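You operate a simulated robot arm through the tools that you are given. There is no shell and no other tool.

The job below is to be done with a simulated robot arm. You get a single attempt, and the scene is never put back.

## Task
Set the fence for the carton on the size card and stand that carton in the lane.
Fine: slacken the wing nut to move the fence, tighten it again by hand.

It is judged by the outcome, as a careful person would: the job done as asked, and still so three seconds after it is handed in. It fails if anything else is knocked over, pushed out of place, dropped, spilled or broken.

## Robot
A 7-joint arm with a three-finger gripper, fixed in place. Base frame: the origin is on the floor under the middle of its stand, x ahead of it, y to its left, z up; the work surface is at about z = 0.85. Units: m, rad, N and s.
It reaches about 1.342 m from its shoulder. Its first joint turns from -2.897 to 2.897 rad. Payload 2.69 kg.
Tool frame: the origin (TCP) lies between the finger pads and is the grasp point; the fingertips stand 0.03 m ahead of it; z points along the fingers, y is the line along which they close. The gripper opens to 0.128 m; its body begins 0.117 m behind the TCP.
Orientation is told as [roll, pitch, yaw] about the base's x, y, z axes, in that order, counted from this pose: with the fingers straight down and closing along the base's y, the tool's x points along the base's -x, its y along +y and its z along -z.

## Interface
- The arm moves only by the tool drive_tool. Its argument "series" is a list of rows, each a list of 7 numbers: the shift along the tool's x, y, z in m, then the turn, a rotation vector about the tool's x, y, z in rad, then the gripper command, from -1 (shut) to 1 (fully open), values between in proportion. In form: [[dx, dy, dz, ax, ay, az, fingers], ...]. A call has 1 to 20 rows; each row shifts and turns the commanded pose from where the row before left it, along the tool's axes as they then stand. A row lasts 0.2 s, in which the tool goes at most 0.05 m and 0.15 rad; a call with a longer step from one row to the next is refused whole, and so is a gripper value outside its range. Where a pose cannot be reached the arm comes as near as it can. A force on the tool above 90 N (or 10 N above the force at the start of the call, whichever is more), or a blocked arm, ends the call early, and 0.2 s more pass. Each finger travels about 0.127 m/s and halts on what it meets, pressing with about 42 N; the grip force reading is that of the motor and also rises with nothing between the fingers. The clock runs only during rows and for 0.2 s after the last one: add rows that do not move to give the fingers time. The reply holds the time, the measured pose of the TCP, the force on the tool along the base axes, the opening and the grip force, in the units named above and with some noise, with the torque about the TCP (base axes, N m) and any sound that the robot's microphone picked up.
- Cameras (640 x 400 px; columns grow to the right, rows downward): "scene" is fixed at [0.2196, -0.4988, 1.4269]; the picture's right is [0.85, -0.52, 0.00], its down [-0.39, -0.63, -0.67] and it looks along [0.35, 0.57, -0.74] (base axes); focal length 256 px, centre (320, 200). "wrist" rides on the gripper at [0.058, 0.054, -0.131] in the tool frame; the picture's right is [-0.68, 0.74, 0.00], its down [-0.62, -0.57, -0.55] and it looks along [-0.40, -0.37, 0.84] (tool axes); focal length 234 px, centre (320, 200). There is no depth. A picture from a camera that has moved, and an enlarged one, comes with that camera's place and axes in the base frame and with its lens.
- snapshot(camera): a new picture of that camera. The clock stands still meanwhile.
- slide_trunk(by): moves the trunk up (or, below 0, down) by that many m; the arm rides with it, the base frame stays. It gives what a move gives, with no picture.
- inspect(camera, box): a new picture of the part [left, top, right, bottom] of that camera's present view, enlarged. The clock stands still meanwhile.
- job_done(): hands the job in; it is judged then, once.

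Places have to be worked out from the pictures, the camera data and where the tool is seen. Open the gripper and draw the arm clear of the work before you hand the job in, unless the task says otherwise.

The tools are called after "Request:" as name(argument=value, ...) on one line, values as JSON. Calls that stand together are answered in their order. drive_tool: Moves the arm, as the interface text tells. Its arguments: {"type":"object","properties":{"series":{"type":"array"}},"required":["series"]} The other tools are called the same way: slide_trunk (by) moves the trunk up or down; snapshot (camera) takes a picture; inspect (camera, box) takes an enlarged picture of a part of a camera's view; job_done () hands the job in.

At the start:

```text
clock: 0.0
position: [0.6976, 0.0247, 1.142]
tool_rot: [0.001, -0.002, 0.001]
contact_force: [-0.6, -0.3, 0.4]
torque: [-0.01, 0.02, -0.01]
finger_gap: 0.1281
gripper_force: 0.1
trunk travel left (down, up): [-0.15, 0.2]
```

scene: 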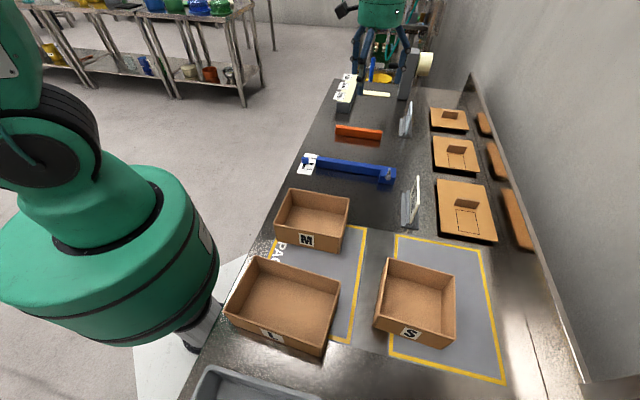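
wrist: 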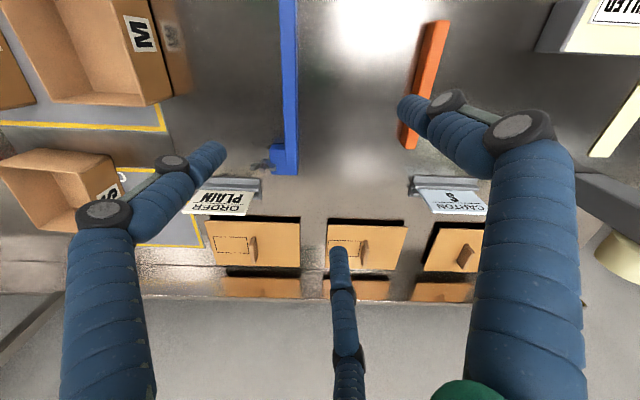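

I start by enlarging the parts of the view that hold the cards, the fence and the cartons.

Request:
inspect(camera="scene", box=[280, 60, 460, 172])

Request:
inspect(camera="scene", box=[260, 130, 440, 242])

Request:
inspect(camera="wrist", box=[170, 120, 330, 220])

Request:
inspect(camera="wrist", box=[380, 120, 540, 220])

Request:
inspect(camera="scene", box=[200, 180, 520, 380])

```text
3.56 times, centred on (370, 116) of scene
camera zoom: at [0.2196, -0.4988, 1.4269], right [0.85, -0.52, 0.0], down [-0.39, -0.63, -0.67], along [0.35, 0.57, -0.74], focal length 912 px, centre (142, 499)
```

zoom: 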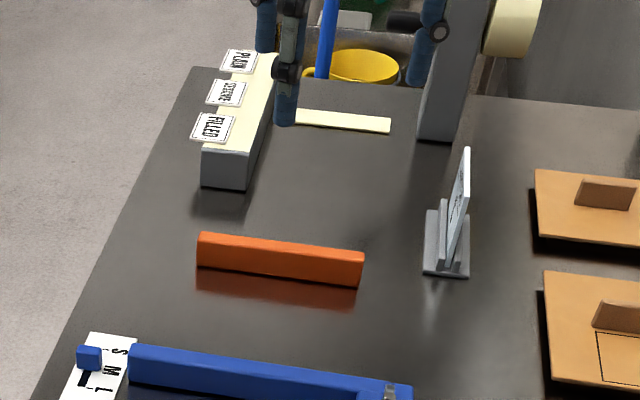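

```text
3.56 times, centred on (350, 186) of scene
camera zoom: at [0.2196, -0.4988, 1.4269], right [0.85, -0.52, 0.0], down [-0.39, -0.63, -0.67], along [0.35, 0.57, -0.74], focal length 912 px, centre (213, 250)
```

zoom: 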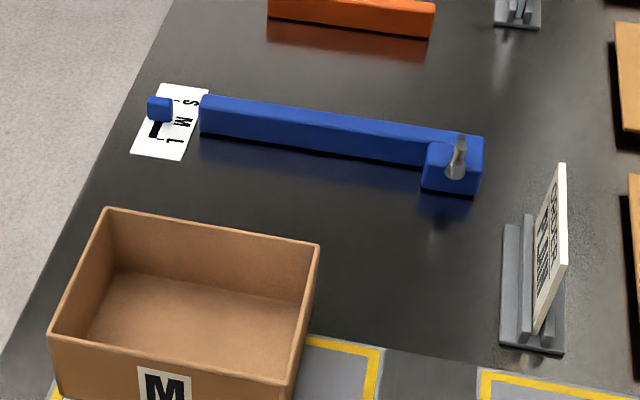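

```text
4.00 times, centred on (250, 170) of wrist
camera zoom: at [0.6385, 0.0776, 1.2718], right [0.68, 0.74, 0.0], down [0.62, -0.57, 0.55], along [0.4, -0.37, -0.84], focal length 937 px, centre (600, 320)
```

zoom: 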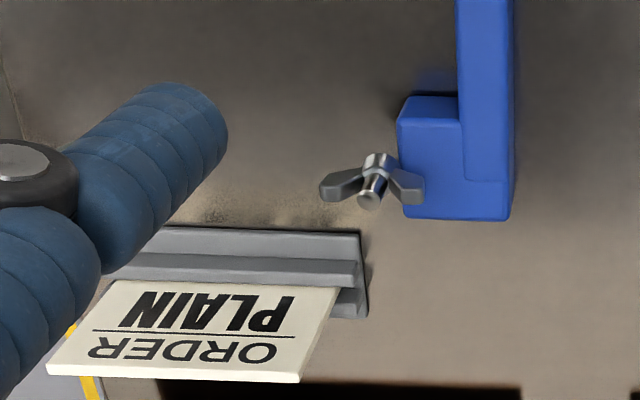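

```text
4.00 times, centred on (460, 170) of wrist
camera zoom: at [0.6385, 0.0776, 1.2718], right [0.68, 0.74, 0.0], down [0.62, -0.57, 0.55], along [0.4, -0.37, -0.84], focal length 937 px, centre (-240, 320)
```

zoom: 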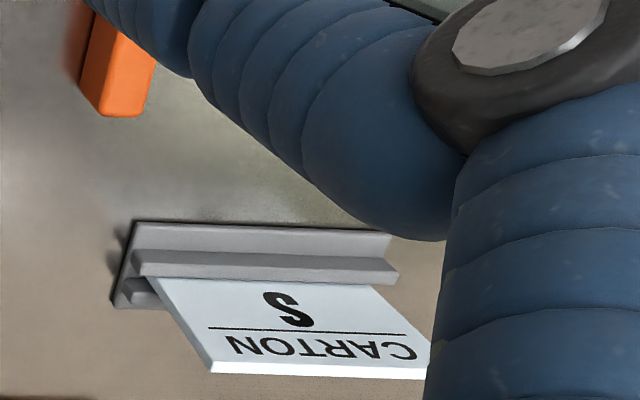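

```text
2.00 times, centred on (360, 280) of scene
camera zoom: at [0.2196, -0.4988, 1.4269], right [0.85, -0.52, 0.0], down [-0.39, -0.63, -0.67], along [0.35, 0.57, -0.74], focal length 513 px, centre (240, 40)
```

zoom: 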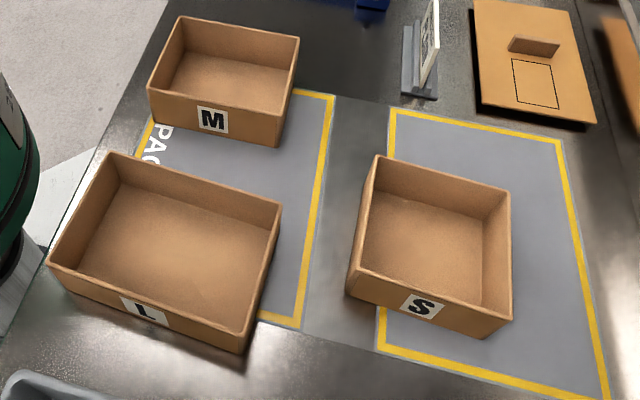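

The size card reads "CARTON S", and the lane lies between the blue fence and the orange rail, with the bench turned about 45° to the base frame. I zoom in more on the scale, the pointer and the wing nut.

Request:
inspect(camera="scene", box=[290, 145, 354, 185])

Request:
inspect(camera="scene", box=[360, 155, 424, 195])

Request:
inspect(camera="wrist", box=[235, 130, 315, 180])

Request:
inspect(camera="wrist", box=[0, 120, 200, 245])

```text
10.00 times, centred on (322, 165) of scene
camera zoom: at [0.2196, -0.4988, 1.4269], right [0.85, -0.52, 0.0], down [-0.39, -0.63, -0.67], along [0.35, 0.57, -0.74], focal length 2565 px, centre (300, 550)
```

zoom: 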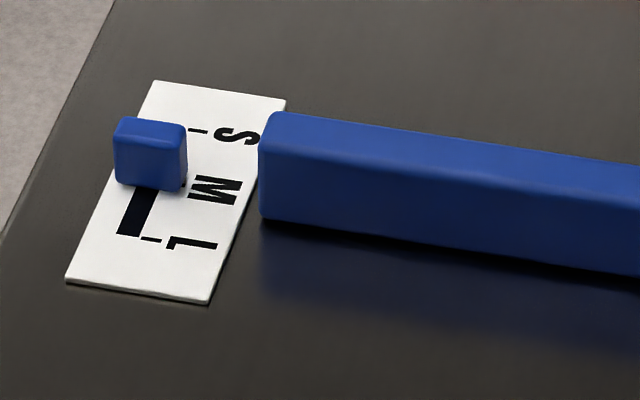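

```text
10.00 times, centred on (392, 175) of scene
camera zoom: at [0.2196, -0.4988, 1.4269], right [0.85, -0.52, 0.0], down [-0.39, -0.63, -0.67], along [0.35, 0.57, -0.74], focal length 2565 px, centre (-400, 450)
```

zoom: 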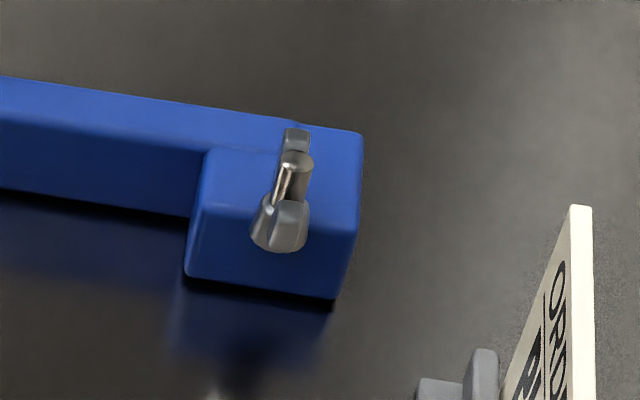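

```text
8.00 times, centred on (275, 155) of wrist
camera zoom: at [0.6385, 0.0776, 1.2718], right [0.68, 0.74, 0.0], down [0.62, -0.57, 0.55], along [0.4, -0.37, -0.84], focal length 1873 px, centre (680, 560)
```

zoom: 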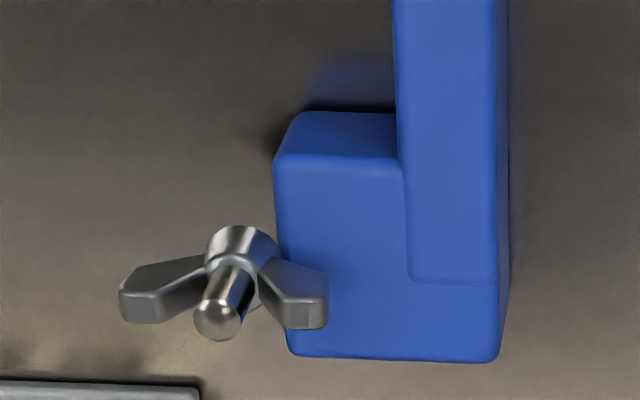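

```text
3.20 times, centred on (100, 182) of wrist
camera zoom: at [0.6385, 0.0776, 1.2718], right [0.68, 0.74, 0.0], down [0.62, -0.57, 0.55], along [0.4, -0.37, -0.84], focal length 749 px, centre (1024, 256)
```

zoom: 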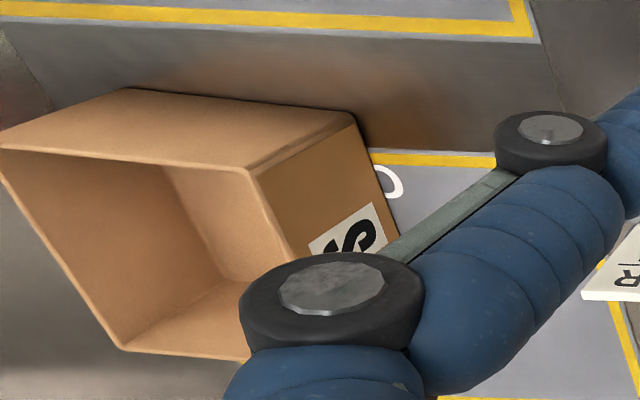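

The wing nut sits near the far end of the fence at about (0.70, -0.115, 0.90), with its wings along the lane-width direction. I move the open gripper nearer, keeping well above everything, for a closer look.

Request:
drive_tool(series=[[0, -0.025, 0.02, 0, 0, 0, 1], [0, -0.025, 0.02, 0, 0, 0, 1], [0, -0.025, 0.02, 0, 0, 0, 1], [0, -0.025, 0.02, 0, 0, 0, 1], [0, 0, 0, 0, 0, 0, 1]])

Request:
snapshot(camera="wrist")

Request:
snapshot(camera="scene")

```text
clock: 1.2
position: [0.6986, -0.075, 1.0608]
tool_rot: [0.001, 0.001, 0.0]
contact_force: [-0.1, 0.5, -0.6]
torque: [0.09, 0.04, -0.01]
finger_gap: 0.1281
gripper_force: 0.1
trunk travel left (down, up): [-0.15, 0.2]
```

```text
taken
camera wrist: at [0.64, -0.0235, 1.1923], right [0.68, 0.74, 0.0], down [0.62, -0.57, 0.55], along [0.4, -0.37, -0.84], focal length 234 px, centre (320, 200)
```

wrist: 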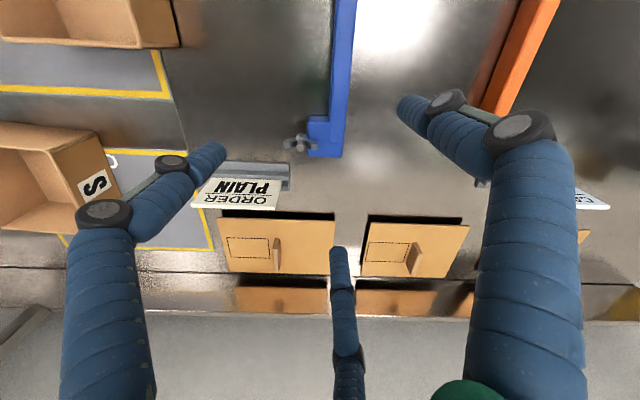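

```text
taken
```

scene: 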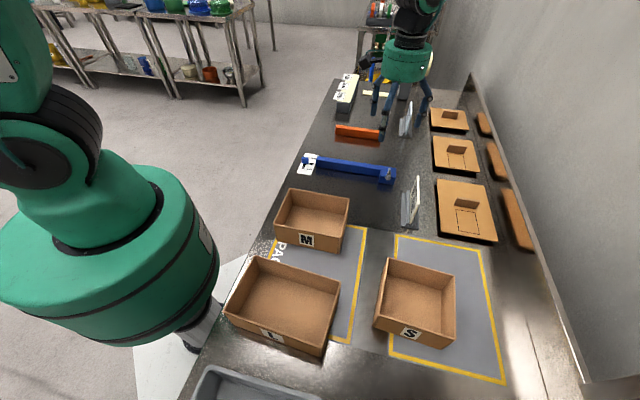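

I zoom on the wing nut in this closer wrist view, and on the scale.

Request:
inspect(camera="wrist", box=[270, 110, 366, 170])

Request:
inspect(camera="scene", box=[376, 165, 408, 185])

Request:
inspect(camera="scene", box=[360, 60, 456, 120])

```text
6.67 times, centred on (318, 140) of wrist
camera zoom: at [0.64, -0.0235, 1.1923], right [0.68, 0.74, 0.0], down [0.62, -0.57, 0.55], along [0.4, -0.37, -0.84], focal length 1561 px, centre (333, 600)
```

zoom: 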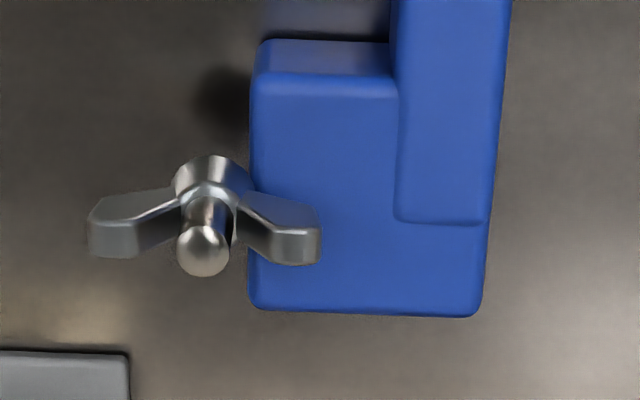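

```text
16.00 times, centred on (392, 175) of scene
camera zoom: at [0.2196, -0.4988, 1.4269], right [0.85, -0.52, 0.0], down [-0.39, -0.63, -0.67], along [0.35, 0.57, -0.74], focal length 4104 px, centre (-832, 600)
```

zoom: 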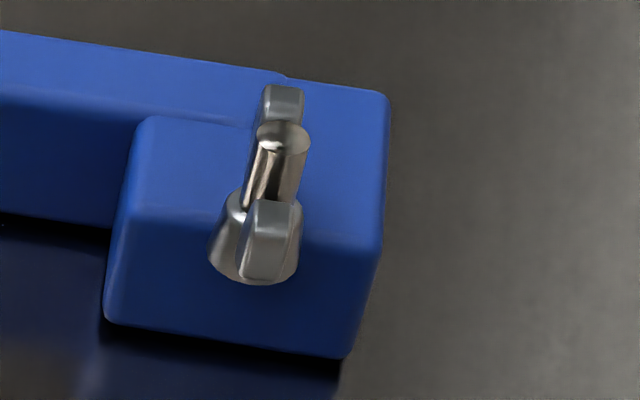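

```text
6.67 times, centred on (408, 90) of scene
camera zoom: at [0.2196, -0.4988, 1.4269], right [0.85, -0.52, 0.0], down [-0.39, -0.63, -0.67], along [0.35, 0.57, -0.74], focal length 1710 px, centre (-267, 933)
```

zoom: 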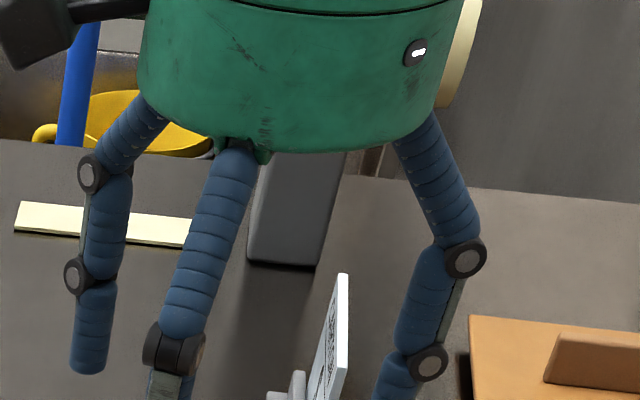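

The stud is vertical, with its tip near z≈0.91 and wings about 44 mm across, next to a block about 3 cm high. I turn the tool +45° so its axes line up with the bench, then close the fingers in the free air to learn their shape.

Request:
drive_tool(series=[[0, 0, 0, 0, 0, -0.1309, 1], [0, 0, 0, 0, 0, -0.1309, 1], [0, 0, 0, 0, 0, -0.1309, 1], [0, 0, 0, 0, 0, -0.1309, 1], [0, 0, 0, 0, 0, -0.1309, 1], [0, 0, 0, 0, 0, -0.1309, 1], [0, 0, 0, 0, 0, 0, 1]])

Request:
snapshot(camera="wrist")

Request:
inspect(camera="wrist", box=[240, 90, 400, 190])

```text
clock: 2.8
position: [0.6965, -0.0749, 1.0615]
tool_rot: [0.0, -0.002, 0.787]
contact_force: [-0.1, 0.3, 0.1]
torque: [0.01, 0.03, 0.0]
finger_gap: 0.1278
gripper_force: 0.0
trunk travel left (down, up): [-0.15, 0.2]
```

```text
taken
camera wrist: at [0.618, -0.0792, 1.1917], right [-0.04, 1.0, 0.0], down [0.84, 0.04, 0.55], along [0.55, 0.02, -0.84], focal length 234 px, centre (320, 200)
```

wrist: 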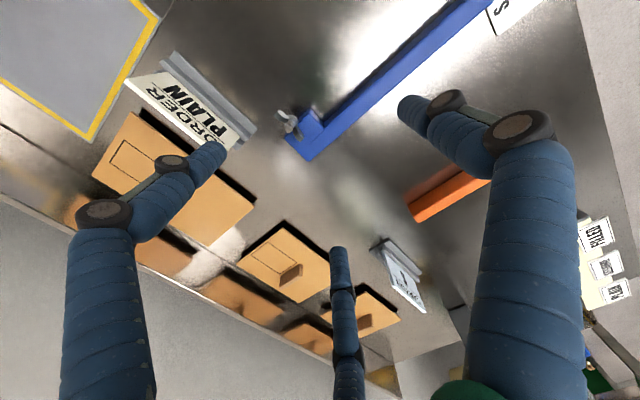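

```text
4.00 times, centred on (320, 140) of wrist
camera zoom: at [0.618, -0.0792, 1.1917], right [-0.04, 1.0, 0.0], down [0.84, 0.04, 0.55], along [0.55, 0.02, -0.84], focal length 937 px, centre (320, 440)
```

zoom: 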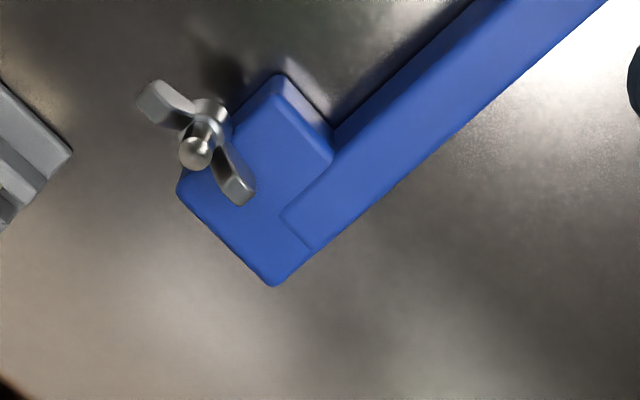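

I zoom further on the nut from this angle to see what it sits on.

Request:
inspect(camera="wrist", box=[266, 100, 306, 125])

Request:
inspect(camera="wrist", box=[270, 98, 318, 128])

Request:
drive_tool(series=[[0, 0, 0, 0, 0, 0, 0], [0, 0, 0, 0, 0, 0, -1], [0, 0, 0, 0, 0, 0, -1], [0, 0, 0, 0, 0, 0, -1], [0, 0, 0, 0, 0, 0, -1]])

Request:
snapshot(camera="wrist")

Request:
inspect(camera="scene", box=[340, 20, 468, 100])

```text
16.00 times, centred on (286, 112) of wrist
camera zoom: at [0.618, -0.0792, 1.1917], right [-0.04, 1.0, 0.0], down [0.84, 0.04, 0.55], along [0.55, 0.02, -0.84], focal length 3747 px, centre (864, 1600)
```

zoom: 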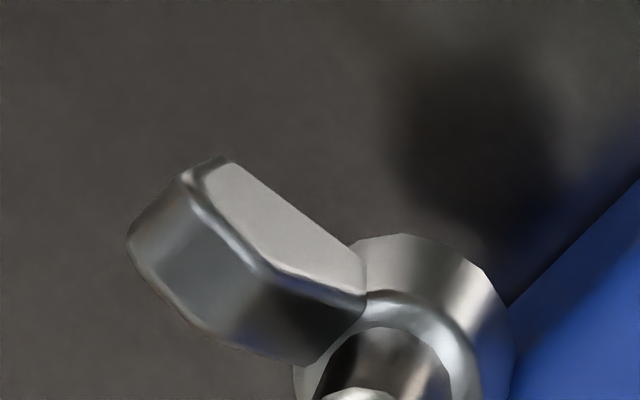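

```text
13.33 times, centred on (294, 113) of wrist
camera zoom: at [0.618, -0.0792, 1.1917], right [-0.04, 1.0, 0.0], down [0.84, 0.04, 0.55], along [0.55, 0.02, -0.84], focal length 3122 px, centre (667, 1360)
```

zoom: 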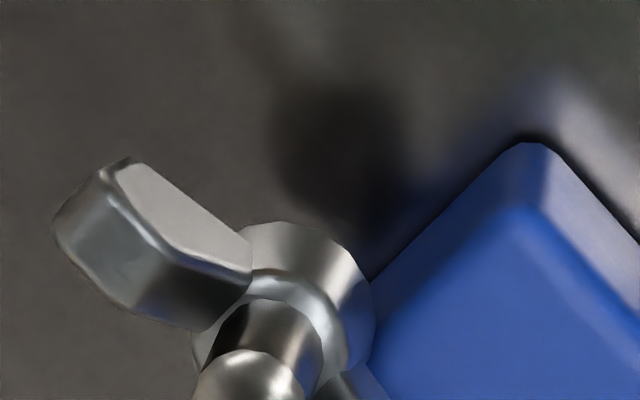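

```text
clock: 4.0
position: [0.697, -0.0759, 1.0613]
tool_rot: [0.0, 0.001, 0.786]
contact_force: [0.1, 0.0, 0.0]
torque: [0.03, -0.01, -0.01]
finger_gap: 0.002
gripper_force: 31.4
trunk travel left (down, up): [-0.15, 0.2]
```

```text
taken
camera wrist: at [0.618, -0.0791, 1.1918], right [-0.04, 1.0, 0.0], down [0.84, 0.04, 0.55], along [0.55, 0.02, -0.84], focal length 234 px, centre (320, 200)
```

wrist: 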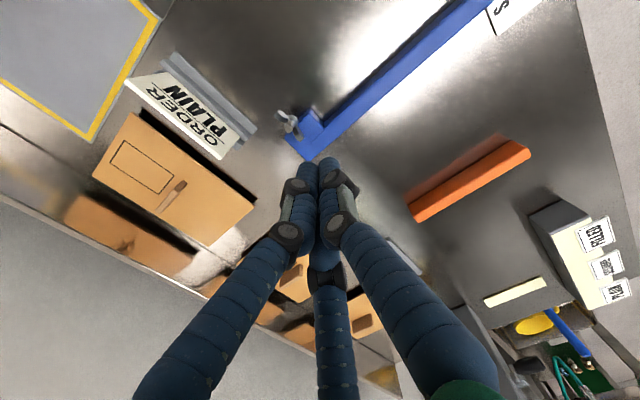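

```text
5.00 times, centred on (404, 60) of scene
camera zoom: at [0.2196, -0.4988, 1.4269], right [0.85, -0.52, 0.0], down [-0.39, -0.63, -0.67], along [0.35, 0.57, -0.74], focal length 1282 px, centre (-100, 900)
```

zoom: 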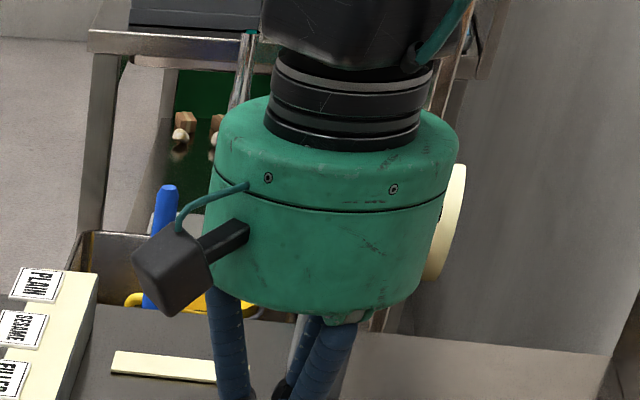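

The fingers close radially to one point like a three-jaw chuck, so one wing can be straddled by the two -y fingers. I turn to yaw -45° with the fingers half open, then shift above the nut to check alignment.

Request:
drive_tool(series=[[0, 0, 0, 0, 0, 0.1309, 0], [0, 0, 0, 0, 0, 0.1309, 0], [0, 0, 0, 0, 0, 0.1309, 0], [0, 0, 0, 0, 0, 0.1309, 0], [0, 0, 0, 0, 0, 0.1309, 0], [0, 0, 0, 0, 0, 0.1309, 0], [0, 0, 0, 0, 0, 0.1309, 0], [0, 0, 0, 0, 0, 0.1309, 0], [0, 0, 0, 0, 0, 0.1309, 0], [0, 0, 0, 0, 0, 0.1309, 0], [0, 0, 0, 0, 0, 0.1309, 0], [0, 0, 0, 0, 0, 0.1309, 0], [0, 0, 0, 0, 0, 0, 0]])

Request:
snapshot(camera="wrist")

Request:
inspect(camera="wrist", box=[240, 70, 400, 170])

```text
clock: 6.8
position: [0.6974, -0.0744, 1.0612]
tool_rot: [-0.001, 0.001, -0.787]
contact_force: [0.8, 0.3, 0.2]
torque: [0.03, -0.01, -0.01]
finger_gap: 0.064
gripper_force: 0.0
trunk travel left (down, up): [-0.15, 0.2]
```

```text
taken
camera wrist: at [0.6934, 0.0038, 1.192], right [1.0, 0.04, 0.0], down [0.03, -0.84, 0.55], along [0.02, -0.55, -0.84], focal length 234 px, centre (320, 200)
```

wrist: 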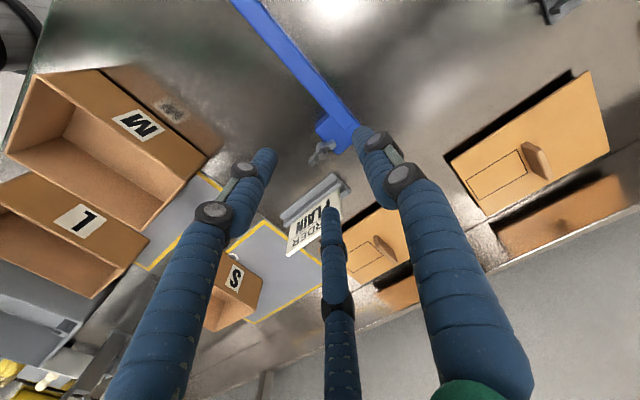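

```text
4.00 times, centred on (320, 120) of wrist
camera zoom: at [0.6934, 0.0038, 1.192], right [1.0, 0.04, 0.0], down [0.03, -0.84, 0.55], along [0.02, -0.55, -0.84], focal length 937 px, centre (320, 520)
```

zoom: 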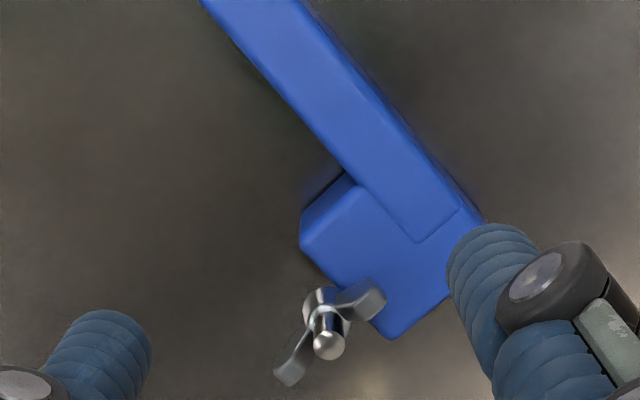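

Triangulation puts the nut axis at about (0.7005, -0.1135), and the card's nearest top corner is about 8 cm from it. I move over the nut, lower to z≈1.0 and look again.

Request:
drive_tool(series=[[-0.015, -0.013, 0, 0, 0, 0, 0], [-0.0147, -0.0125, 0, 0, 0, 0, 0], [0, 0, 0.02, 0, 0, 0, 0], [0, 0, 0.02, 0, 0, 0, 0], [0, 0, 0.02, 0, 0, 0, 0], [0, 0, 0, 0, 0, 0, 0]])

Request:
snapshot(camera="wrist")

Request:
inspect(camera="wrist", box=[240, 100, 400, 200])

Request:
inspect(camera="scene", box=[340, 120, 468, 200])

```text
clock: 8.2
position: [0.7005, -0.1137, 0.9997]
tool_rot: [-0.001, 0.001, -0.786]
contact_force: [-0.3, 0.4, -0.4]
torque: [0.01, 0.03, -0.01]
finger_gap: 0.0642
gripper_force: 0.0
trunk travel left (down, up): [-0.15, 0.2]
```

```text
taken
camera wrist: at [0.6959, -0.0352, 1.1301], right [1.0, 0.04, 0.0], down [0.04, -0.84, 0.55], along [0.02, -0.55, -0.84], focal length 234 px, centre (320, 200)
```

wrist: 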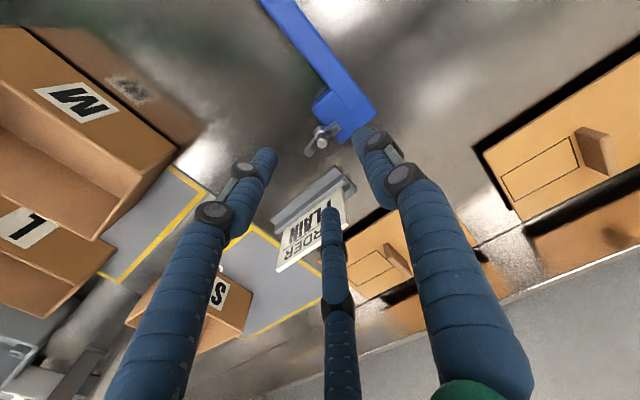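

```text
4.00 times, centred on (320, 150) of wrist
camera zoom: at [0.6959, -0.0352, 1.1301], right [1.0, 0.04, 0.0], down [0.04, -0.84, 0.55], along [0.02, -0.55, -0.84], focal length 937 px, centre (320, 400)
```

zoom: 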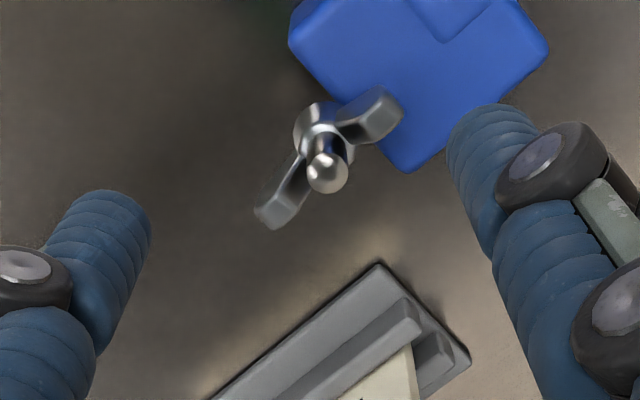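

```text
5.00 times, centred on (404, 160) of scene
camera zoom: at [0.2196, -0.4988, 1.4269], right [0.85, -0.52, 0.0], down [-0.39, -0.63, -0.67], along [0.35, 0.57, -0.74], focal length 1282 px, centre (-100, 400)
```

zoom: 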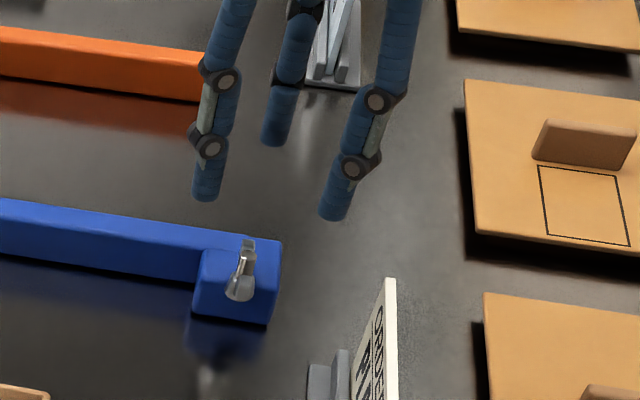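

The nut is within about 2–3 mm of the tool axis, with the single finger over the block and the other two straddling the near wing. I nudge slightly and lower to z≈0.922, so the tips are about 1 cm above the block top.

Request:
drive_tool(series=[[0.0004, 0.0018, 0.02, 0, 0, 0, 0], [0, 0, 0.02, 0, 0, 0, 0], [0, 0, 0.02, 0, 0, 0, 0], [0, 0, 0.0177, 0, 0, 0, 0], [0, 0, 0, 0, 0, 0, 0]])

Request:
snapshot(camera="wrist")

Request:
inspect(camera="wrist", box=[240, 130, 400, 230])

Request:
inspect(camera="scene", box=[348, 140, 428, 190])

```text
clock: 9.4
position: [0.7016, -0.1127, 0.9218]
tool_rot: [0.001, 0.001, -0.785]
contact_force: [1.2, -0.9, 0.9]
torque: [0.03, 0.02, 0.0]
finger_gap: 0.0641
gripper_force: 0.1
trunk travel left (down, up): [-0.15, 0.2]
```

```text
taken
camera wrist: at [0.6979, -0.0346, 1.0528], right [1.0, 0.04, 0.0], down [0.04, -0.84, 0.55], along [0.02, -0.55, -0.84], focal length 234 px, centre (320, 200)
```

wrist: 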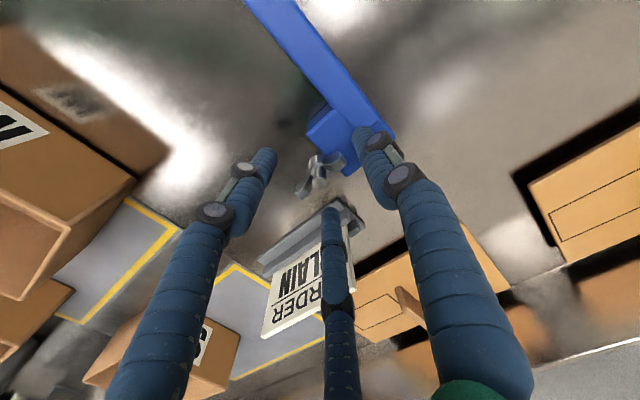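

```text
4.00 times, centred on (320, 180) of wrist
camera zoom: at [0.6979, -0.0346, 1.0528], right [1.0, 0.04, 0.0], down [0.04, -0.84, 0.55], along [0.02, -0.55, -0.84], focal length 937 px, centre (320, 280)
```

zoom: 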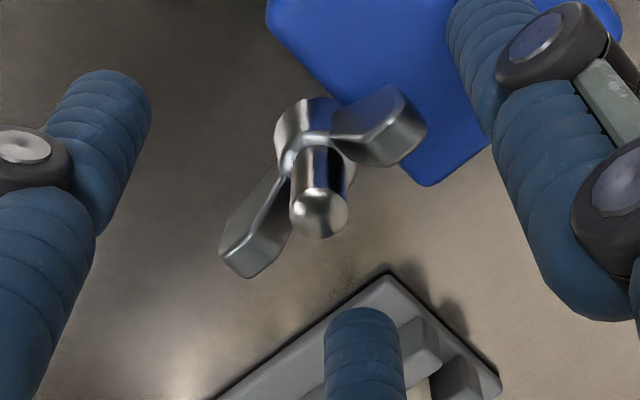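

```text
8.00 times, centred on (388, 165) of scene
camera zoom: at [0.2196, -0.4988, 1.4269], right [0.85, -0.52, 0.0], down [-0.39, -0.63, -0.67], along [0.35, 0.57, -0.74], focal length 2052 px, centre (-224, 480)
```

zoom: 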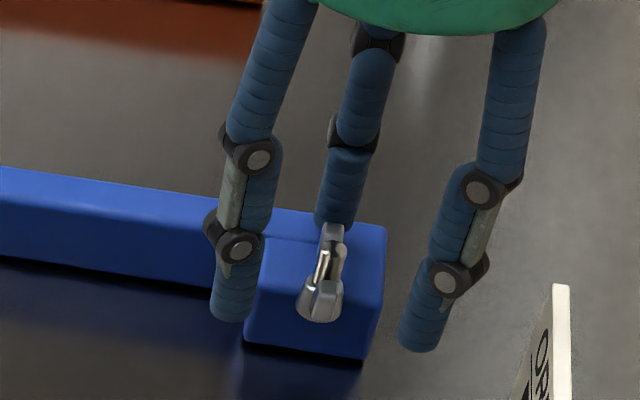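

The stud tip is under 1 mm off the tool axis and the block top is at z≈0.886, so the tips (z≈0.892) clear it. I close the fingers on the nut.

Request:
drive_tool(series=[[0, 0, 0, 0, 0, 0, -0.3], [0, 0, 0, 0, 0, 0, -0.6], [0, 0, 0, 0, 0, 0, -1], [0, 0, 0, 0, 0, 0, -1], [0, 0, 0, 0, 0, 0, -1]])

Request:
inspect(camera="wrist", box=[240, 130, 400, 230])

Request:
inspect(camera="scene", box=[348, 140, 428, 190])

```text
clock: 10.6
position: [0.7077, -0.1117, 0.9222]
tool_rot: [0.001, -0.005, -0.787]
contact_force: [66.5, 55.7, -13.7]
torque: [0.61, -1.14, -0.22]
finger_gap: 0.0282
gripper_force: 44.7
trunk travel left (down, up): [-0.15, 0.2]
```

```text
4.00 times, centred on (320, 180) of wrist
camera zoom: at [0.7032, -0.0319, 1.0531], right [1.0, 0.04, 0.0], down [0.03, -0.83, 0.55], along [0.03, -0.55, -0.83], focal length 937 px, centre (320, 280)
```

zoom: 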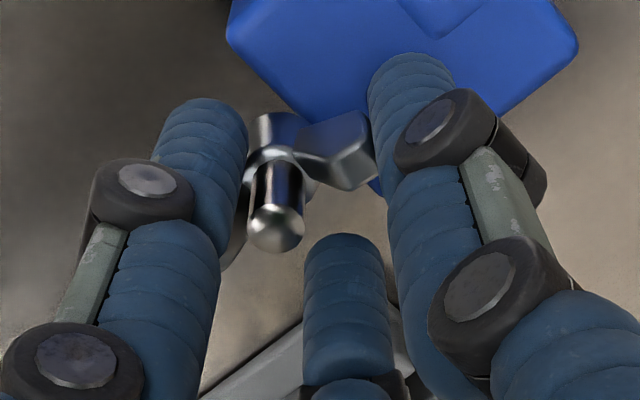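

```text
8.00 times, centred on (388, 165) of scene
camera zoom: at [0.2196, -0.4988, 1.4269], right [0.85, -0.52, 0.0], down [-0.39, -0.63, -0.67], along [0.35, 0.57, -0.74], focal length 2052 px, centre (-224, 480)
```

zoom: 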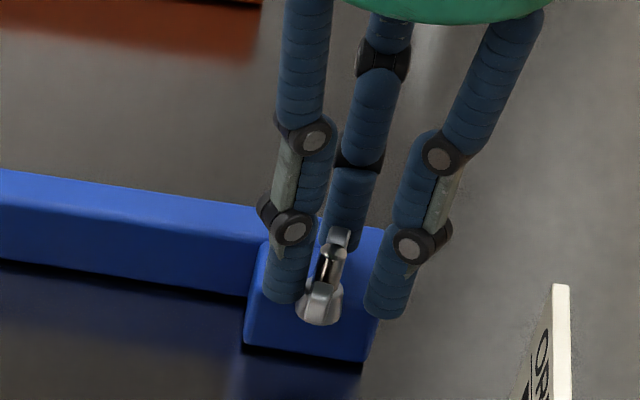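

The single finger met the far wing's tip first and pushed the hand about 6 mm sideways (force ~87 N). I reopen, shift the tool about 8 mm that way so all three fingers meet the nut together, and close again.

Request:
drive_tool(series=[[0, 0, 0, 0, 0, 0, -0.3], [0, 0, 0, 0, 0, 0, 0], [0, 0.004, 0, 0, 0, 0, 0], [0, 0.004, 0, 0, 0, 0, 0], [0, 0, 0, 0, 0, 0, 0]])

Request:
drive_tool(series=[[0, 0, 0, 0, 0, 0, -0.3], [0, 0, 0, 0, 0, 0, -0.5], [0, 0, 0, 0, 0, 0, -0.6], [0, 0, 0, 0, 0, 0, -0.7], [0, 0, 0, 0, 0, 0, -0.7]])

Request:
inspect(camera="wrist", box=[240, 130, 400, 230])

Request:
inspect(camera="scene", box=[348, 140, 428, 190])

```text
clock: 11.8
position: [0.7073, -0.1079, 0.9222]
tool_rot: [0.001, 0.0, -0.786]
contact_force: [0.2, 0.0, -0.1]
torque: [0.01, -0.01, 0.01]
finger_gap: 0.064
gripper_force: 0.0
trunk travel left (down, up): [-0.15, 0.2]
```

```text
clock: 13.0
position: [0.7079, -0.1069, 0.9244]
tool_rot: [0.0, 0.001, -0.786]
contact_force: [4.9, 4.9, -0.6]
torque: [0.09, -0.1, 0.02]
finger_gap: 0.0239
gripper_force: 3.7
trunk travel left (down, up): [-0.15, 0.2]
```

```text
4.00 times, centred on (320, 180) of wrist
camera zoom: at [0.704, -0.0285, 1.0542], right [1.0, 0.04, 0.0], down [0.04, -0.84, 0.55], along [0.02, -0.55, -0.84], focal length 937 px, centre (320, 280)
```

zoom: 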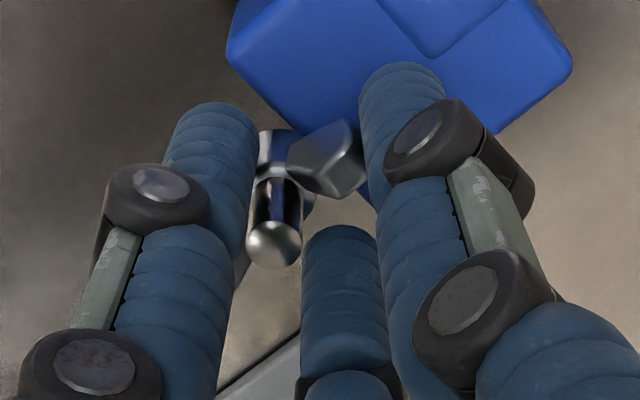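

```text
8.00 times, centred on (388, 165) of scene
camera zoom: at [0.2196, -0.4988, 1.4269], right [0.85, -0.52, 0.0], down [-0.39, -0.63, -0.67], along [0.35, 0.57, -0.74], focal length 2052 px, centre (-224, 480)
```

zoom: 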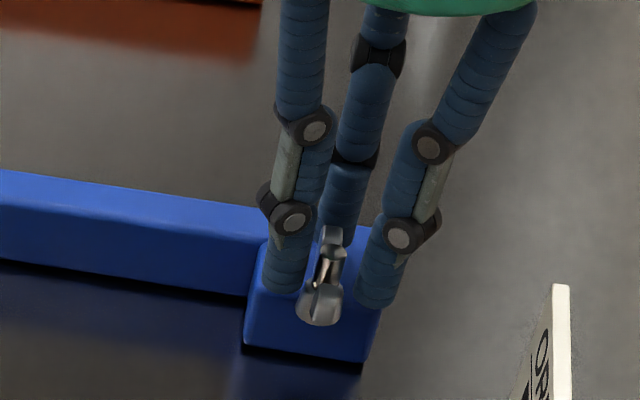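

Now only ~7 N acts at a gap of 24 mm. I close a bit further to get all three fingers firmly on the nut.

Request:
drive_tool(series=[[0, 0.001, 0, 0, 0, 0, -0.8], [0, 0.001, 0, 0, 0, 0, -0.9], [0, 0, 0, 0, 0, 0, -1], [0, 0, 0, 0, 0, 0, -1]])

Request:
inspect(camera="wrist", box=[240, 130, 400, 230])

Request:
inspect(camera="scene", box=[348, 140, 428, 190])

```text
clock: 14.0
position: [0.7112, -0.1023, 0.923]
tool_rot: [0.0, -0.002, -0.785]
contact_force: [26.3, 49.3, 1.6]
torque: [1.34, -0.73, -0.29]
finger_gap: 0.0113
gripper_force: 38.1
trunk travel left (down, up): [-0.15, 0.2]
```

```text
4.00 times, centred on (320, 180) of wrist
camera zoom: at [0.7068, -0.0244, 1.0545], right [1.0, 0.04, 0.0], down [0.03, -0.83, 0.55], along [0.02, -0.55, -0.84], focal length 937 px, centre (320, 280)
```

zoom: 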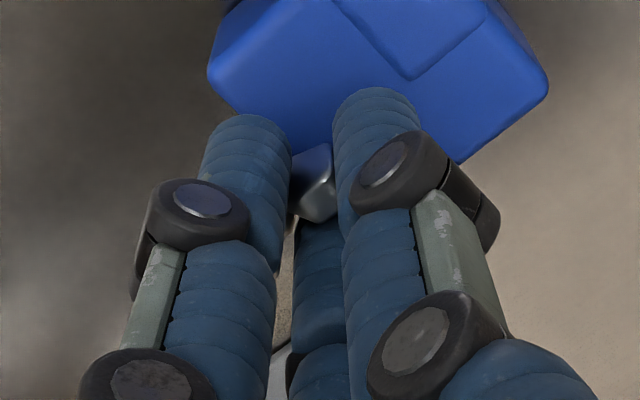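

```text
8.00 times, centred on (388, 165) of scene
camera zoom: at [0.2196, -0.4988, 1.4269], right [0.85, -0.52, 0.0], down [-0.39, -0.63, -0.67], along [0.35, 0.57, -0.74], focal length 2052 px, centre (-224, 480)
```

zoom: 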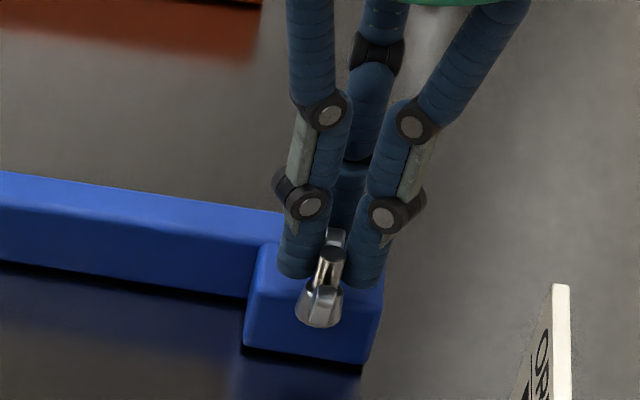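

The two fingers now sandwich the far wing on both faces with the third on its tip, about 16 mm from the stud. I ease the side load and try turning counter-clockwise about the stud axis by a small angle.

Request:
drive_tool(series=[[0, 0.003, 0, 0, 0, 0, -1], [0.0019, -0.0001, 0, 0, 0, -0.1, -1], [0.0019, -0.0001, 0, 0, 0, -0.1, -1], [0.0019, -0.0001, 0, 0, 0, -0.1, -1], [0, 0, 0, 0, 0, 0, -1]])

Request:
inspect(camera="wrist", box=[240, 130, 400, 230])

Request:
inspect(camera="scene", box=[348, 140, 428, 190])

```text
clock: 15.2
position: [0.7059, -0.1004, 0.9243]
tool_rot: [0.0, -0.001, -0.484]
contact_force: [12.0, 6.1, 14.9]
torque: [-0.13, -0.25, 0.08]
finger_gap: 0.0106
gripper_force: 37.9
trunk travel left (down, up): [-0.15, 0.2]
```

```text
4.00 times, centred on (320, 180) of wrist
camera zoom: at [0.6788, -0.0262, 1.0543], right [0.94, 0.34, 0.0], down [0.28, -0.79, 0.55], along [0.19, -0.52, -0.84], focal length 937 px, centre (320, 280)
```

zoom: 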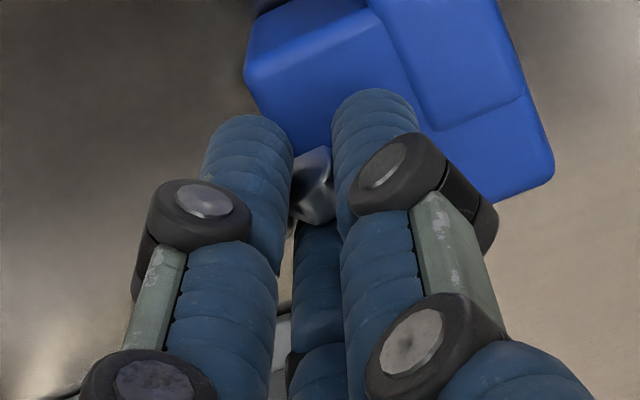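

```text
8.00 times, centred on (388, 165) of scene
camera zoom: at [0.2196, -0.4988, 1.4269], right [0.85, -0.52, 0.0], down [-0.39, -0.63, -0.67], along [0.35, 0.57, -0.74], focal length 2052 px, centre (-224, 480)
```

zoom: 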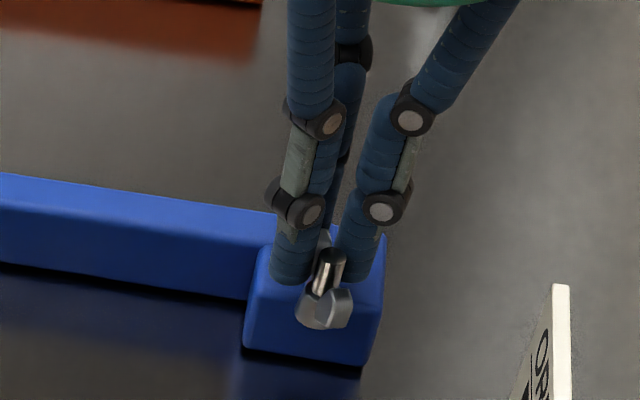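

The nut turns easily with the grip (the near wing has swung round by ~0.3 rad). I continue counter-clockwise about the same axis.

Request:
drive_tool(series=[[0.0017, -0.0001, 0, 0, 0, -0.12, -1], [0.0017, -0.0001, 0, 0, 0, -0.12, -1], [0.0017, -0.0001, 0, 0, 0, -0.12, -1], [0.0017, -0.0001, 0, 0, 0, -0.12, -1], [0.0017, -0.0001, 0, 0, 0, -0.12, -1], [0.0017, -0.0001, 0, 0, 0, -0.12, -1], [0.0017, -0.0001, 0, 0, 0, -0.12, -1], [0.0017, -0.0001, 0, 0, 0, -0.12, -1], [0, 0, 0, 0, 0, 0, -1]])

Request:
inspect(camera="wrist", box=[240, 130, 400, 230])

Request:
inspect(camera="scene", box=[348, 140, 428, 190])

```text
clock: 17.2
position: [0.6916, -0.0988, 0.9236]
tool_rot: [0.002, 0.0, 0.475]
contact_force: [-10.1, 13.4, 18.9]
torque: [0.67, 0.32, -0.04]
finger_gap: 0.0104
gripper_force: 37.7
trunk travel left (down, up): [-0.15, 0.2]
```

```text
4.00 times, centred on (320, 180) of wrist
camera zoom: at [0.6145, -0.0791, 1.0541], right [0.26, 0.96, 0.0], down [0.81, -0.22, 0.55], along [0.53, -0.14, -0.84], focal length 937 px, centre (320, 280)
```

zoom: 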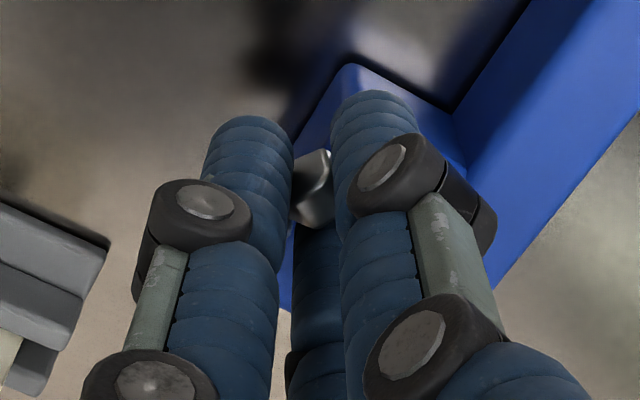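

```text
8.00 times, centred on (388, 165) of scene
camera zoom: at [0.2196, -0.4988, 1.4269], right [0.85, -0.52, 0.0], down [-0.39, -0.63, -0.67], along [0.35, 0.57, -0.74], focal length 2052 px, centre (-224, 480)
```

zoom: 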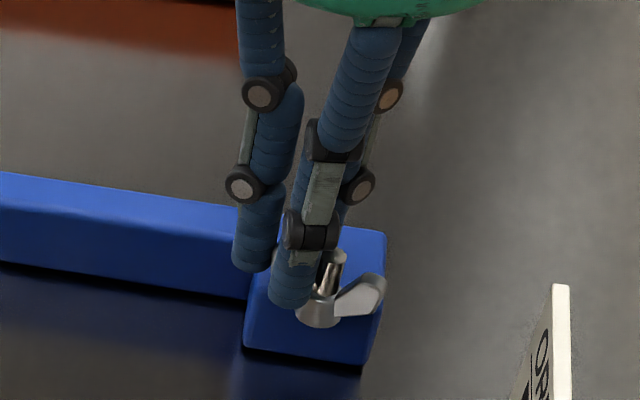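

The nut has turned about 1.25 rad with low torque; the pull is slightly upward, so it is rising a bit. I continue counter-clockwise while easing the tool up by 1 mm.

Request:
drive_tool(series=[[0.0017, -0.0001, -0.0005, 0, 0, -0.12, -1], [0.0017, -0.0001, -0.0005, 0, 0, -0.12, -1], [0.0017, -0.0001, 0, 0, 0, -0.12, -1], [0.0017, -0.0001, 0, 0, 0, -0.12, -1], [0.0017, -0.0001, 0, 0, 0, -0.12, -1], [0.0017, -0.0001, 0, 0, 0, -0.12, -1], [0.0017, -0.0001, 0, 0, 0, -0.12, -1], [0.0017, -0.0001, 0, 0, 0, -0.12, -1], [0.0017, -0.0001, 0, 0, 0, -0.12, -1], [0, 0, 0, 0, 0, 0, -1]])

Request:
inspect(camera="wrist", box=[240, 130, 400, 230])

Request:
inspect(camera="scene", box=[348, 140, 428, 190])

Request:
inspect(camera="scene", box=[290, 145, 354, 185])

```text
clock: 19.4
position: [0.6841, -0.1113, 0.9243]
tool_rot: [-0.001, 0.0, 1.557]
contact_force: [-16.0, 7.3, -7.2]
torque: [0.17, 0.47, 0.1]
finger_gap: 0.0106
gripper_force: 37.4
trunk travel left (down, up): [-0.15, 0.2]
```

```text
4.00 times, centred on (320, 180) of wrist
camera zoom: at [0.6298, -0.1701, 1.0545], right [-0.73, 0.69, 0.0], down [0.57, 0.61, 0.55], along [0.38, 0.4, -0.84], focal length 937 px, centre (320, 280)
```

zoom: 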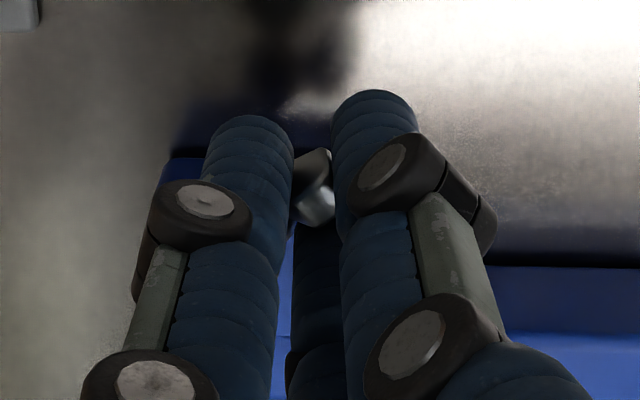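

```text
8.00 times, centred on (388, 165) of scene
camera zoom: at [0.2196, -0.4988, 1.4269], right [0.85, -0.52, 0.0], down [-0.39, -0.63, -0.67], along [0.35, 0.57, -0.74], focal length 2052 px, centre (-224, 480)
```

zoom: 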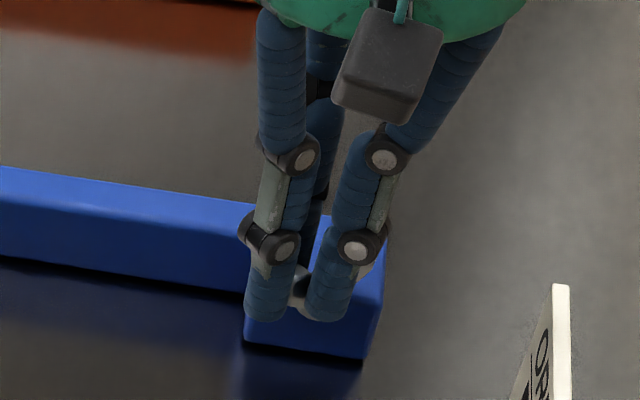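

```text
10.00 times, centred on (322, 165) of scene
camera zoom: at [0.2196, -0.4988, 1.4269], right [0.85, -0.52, 0.0], down [-0.39, -0.63, -0.67], along [0.35, 0.57, -0.74], focal length 2565 px, centre (300, 550)
```

zoom: 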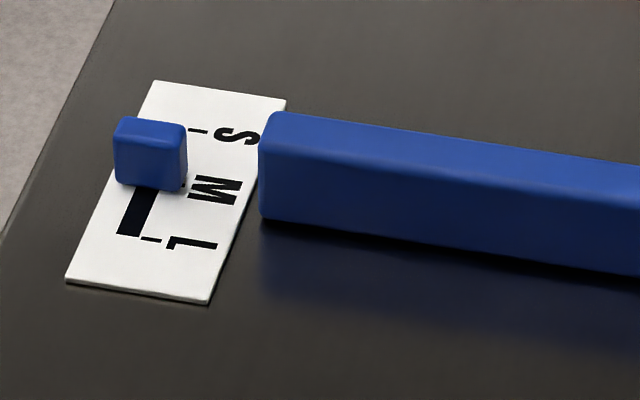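

The nut has turned about 134° and the fence has stayed put on the scale. I turn a little further to make half a turn or so.

Request:
drive_tool(series=[[0.0017, -0.0001, 0, 0, 0, -0.12, -1], [0.0017, -0.0001, 0, 0, 0, -0.12, -1], [0.0017, -0.0001, 0, 0, 0, -0.12, -1], [0.0017, -0.0001, 0, 0, 0, -0.12, -1], [0.0017, -0.0001, 0, 0, 0, -0.12, -1], [0.0017, -0.0001, 0, 0, 0, -0.12, -1], [0.0017, -0.0001, 0, 0, 0, -0.09, -1], [0, 0, 0, 0, 0, 0, -1]])

Request:
inspect(camera="wrist", box=[240, 130, 400, 230])

Request:
inspect(camera="scene", box=[348, 140, 428, 190])

```text
clock: 21.2
position: [0.6901, -0.1235, 0.9242]
tool_rot: [0.001, 0.0, 2.367]
contact_force: [2.8, -5.8, -15.7]
torque: [-0.13, -0.07, -0.08]
finger_gap: 0.0107
gripper_force: 37.9
trunk travel left (down, up): [-0.15, 0.2]
```

```text
4.00 times, centred on (320, 180) of wrist
camera zoom: at [0.6939, -0.2035, 1.0549], right [-1.0, -0.05, 0.0], down [-0.05, 0.83, 0.55], along [-0.03, 0.55, -0.84], focal length 937 px, centre (320, 280)
```

zoom: 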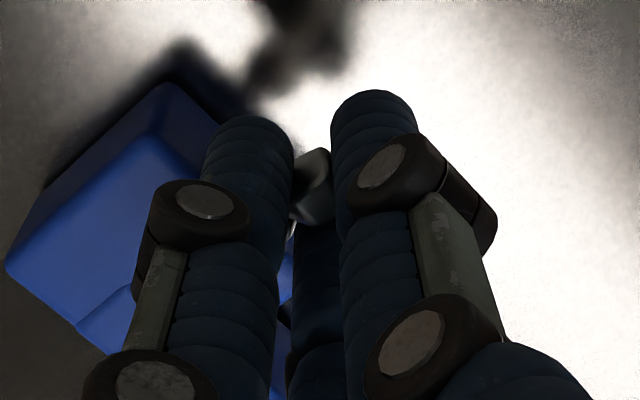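

```text
8.00 times, centred on (388, 165) of scene
camera zoom: at [0.2196, -0.4988, 1.4269], right [0.85, -0.52, 0.0], down [-0.39, -0.63, -0.67], along [0.35, 0.57, -0.74], focal length 2052 px, centre (-224, 480)
```

zoom: 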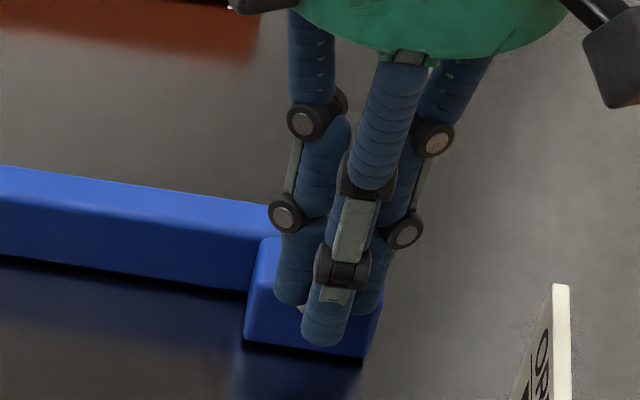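

The nut is now half a turn slacker and nothing else has moved. I release it and lift clear, then look at the nut and scale.

Request:
drive_tool(series=[[0, 0, 0, 0, 0, 0, -0.5], [0, 0, 0, 0, 0, 0, 0], [0, 0, 0, 0, 0, 0, 0], [0, 0, -0.02, 0, 0, 0, 0], [0, 0, -0.03, 0, 0, 0, 0], [0, 0, -0.03, 0, 0, 0, 0], [0, 0, -0.03, 0, 0, 0, 0], [0, 0, 0, 0, 0, 0, 0]])

Request:
snapshot(camera="wrist")

Request:
inspect(camera="scene", box=[348, 140, 428, 190])

```text
clock: 23.0
position: [0.689, -0.1197, 1.0343]
tool_rot: [-0.002, 0.0, 2.366]
contact_force: [0.7, 0.2, 0.6]
torque: [-0.02, -0.03, -0.01]
finger_gap: 0.0639
gripper_force: 0.0
trunk travel left (down, up): [-0.15, 0.2]
```

```text
taken
camera wrist: at [0.6927, -0.2007, 1.165], right [-1.0, -0.05, 0.0], down [-0.04, 0.83, 0.55], along [-0.03, 0.55, -0.84], focal length 234 px, centre (320, 200)
```

wrist: 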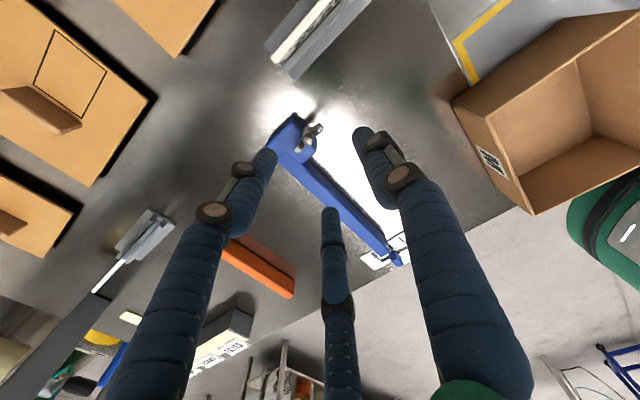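

```text
8.00 times, centred on (388, 165) of scene
camera zoom: at [0.2196, -0.4988, 1.4269], right [0.85, -0.52, 0.0], down [-0.39, -0.63, -0.67], along [0.35, 0.57, -0.74], focal length 2052 px, centre (-224, 480)
```

zoom: 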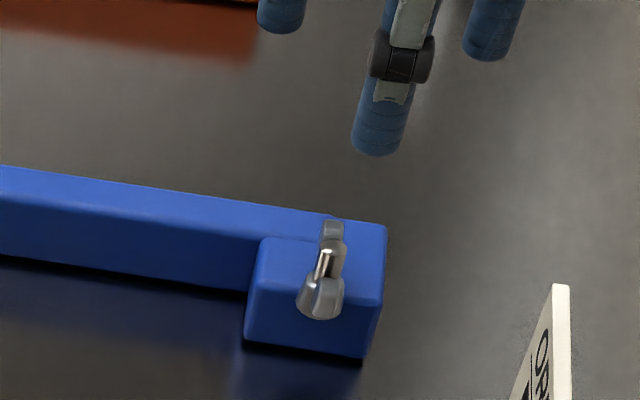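

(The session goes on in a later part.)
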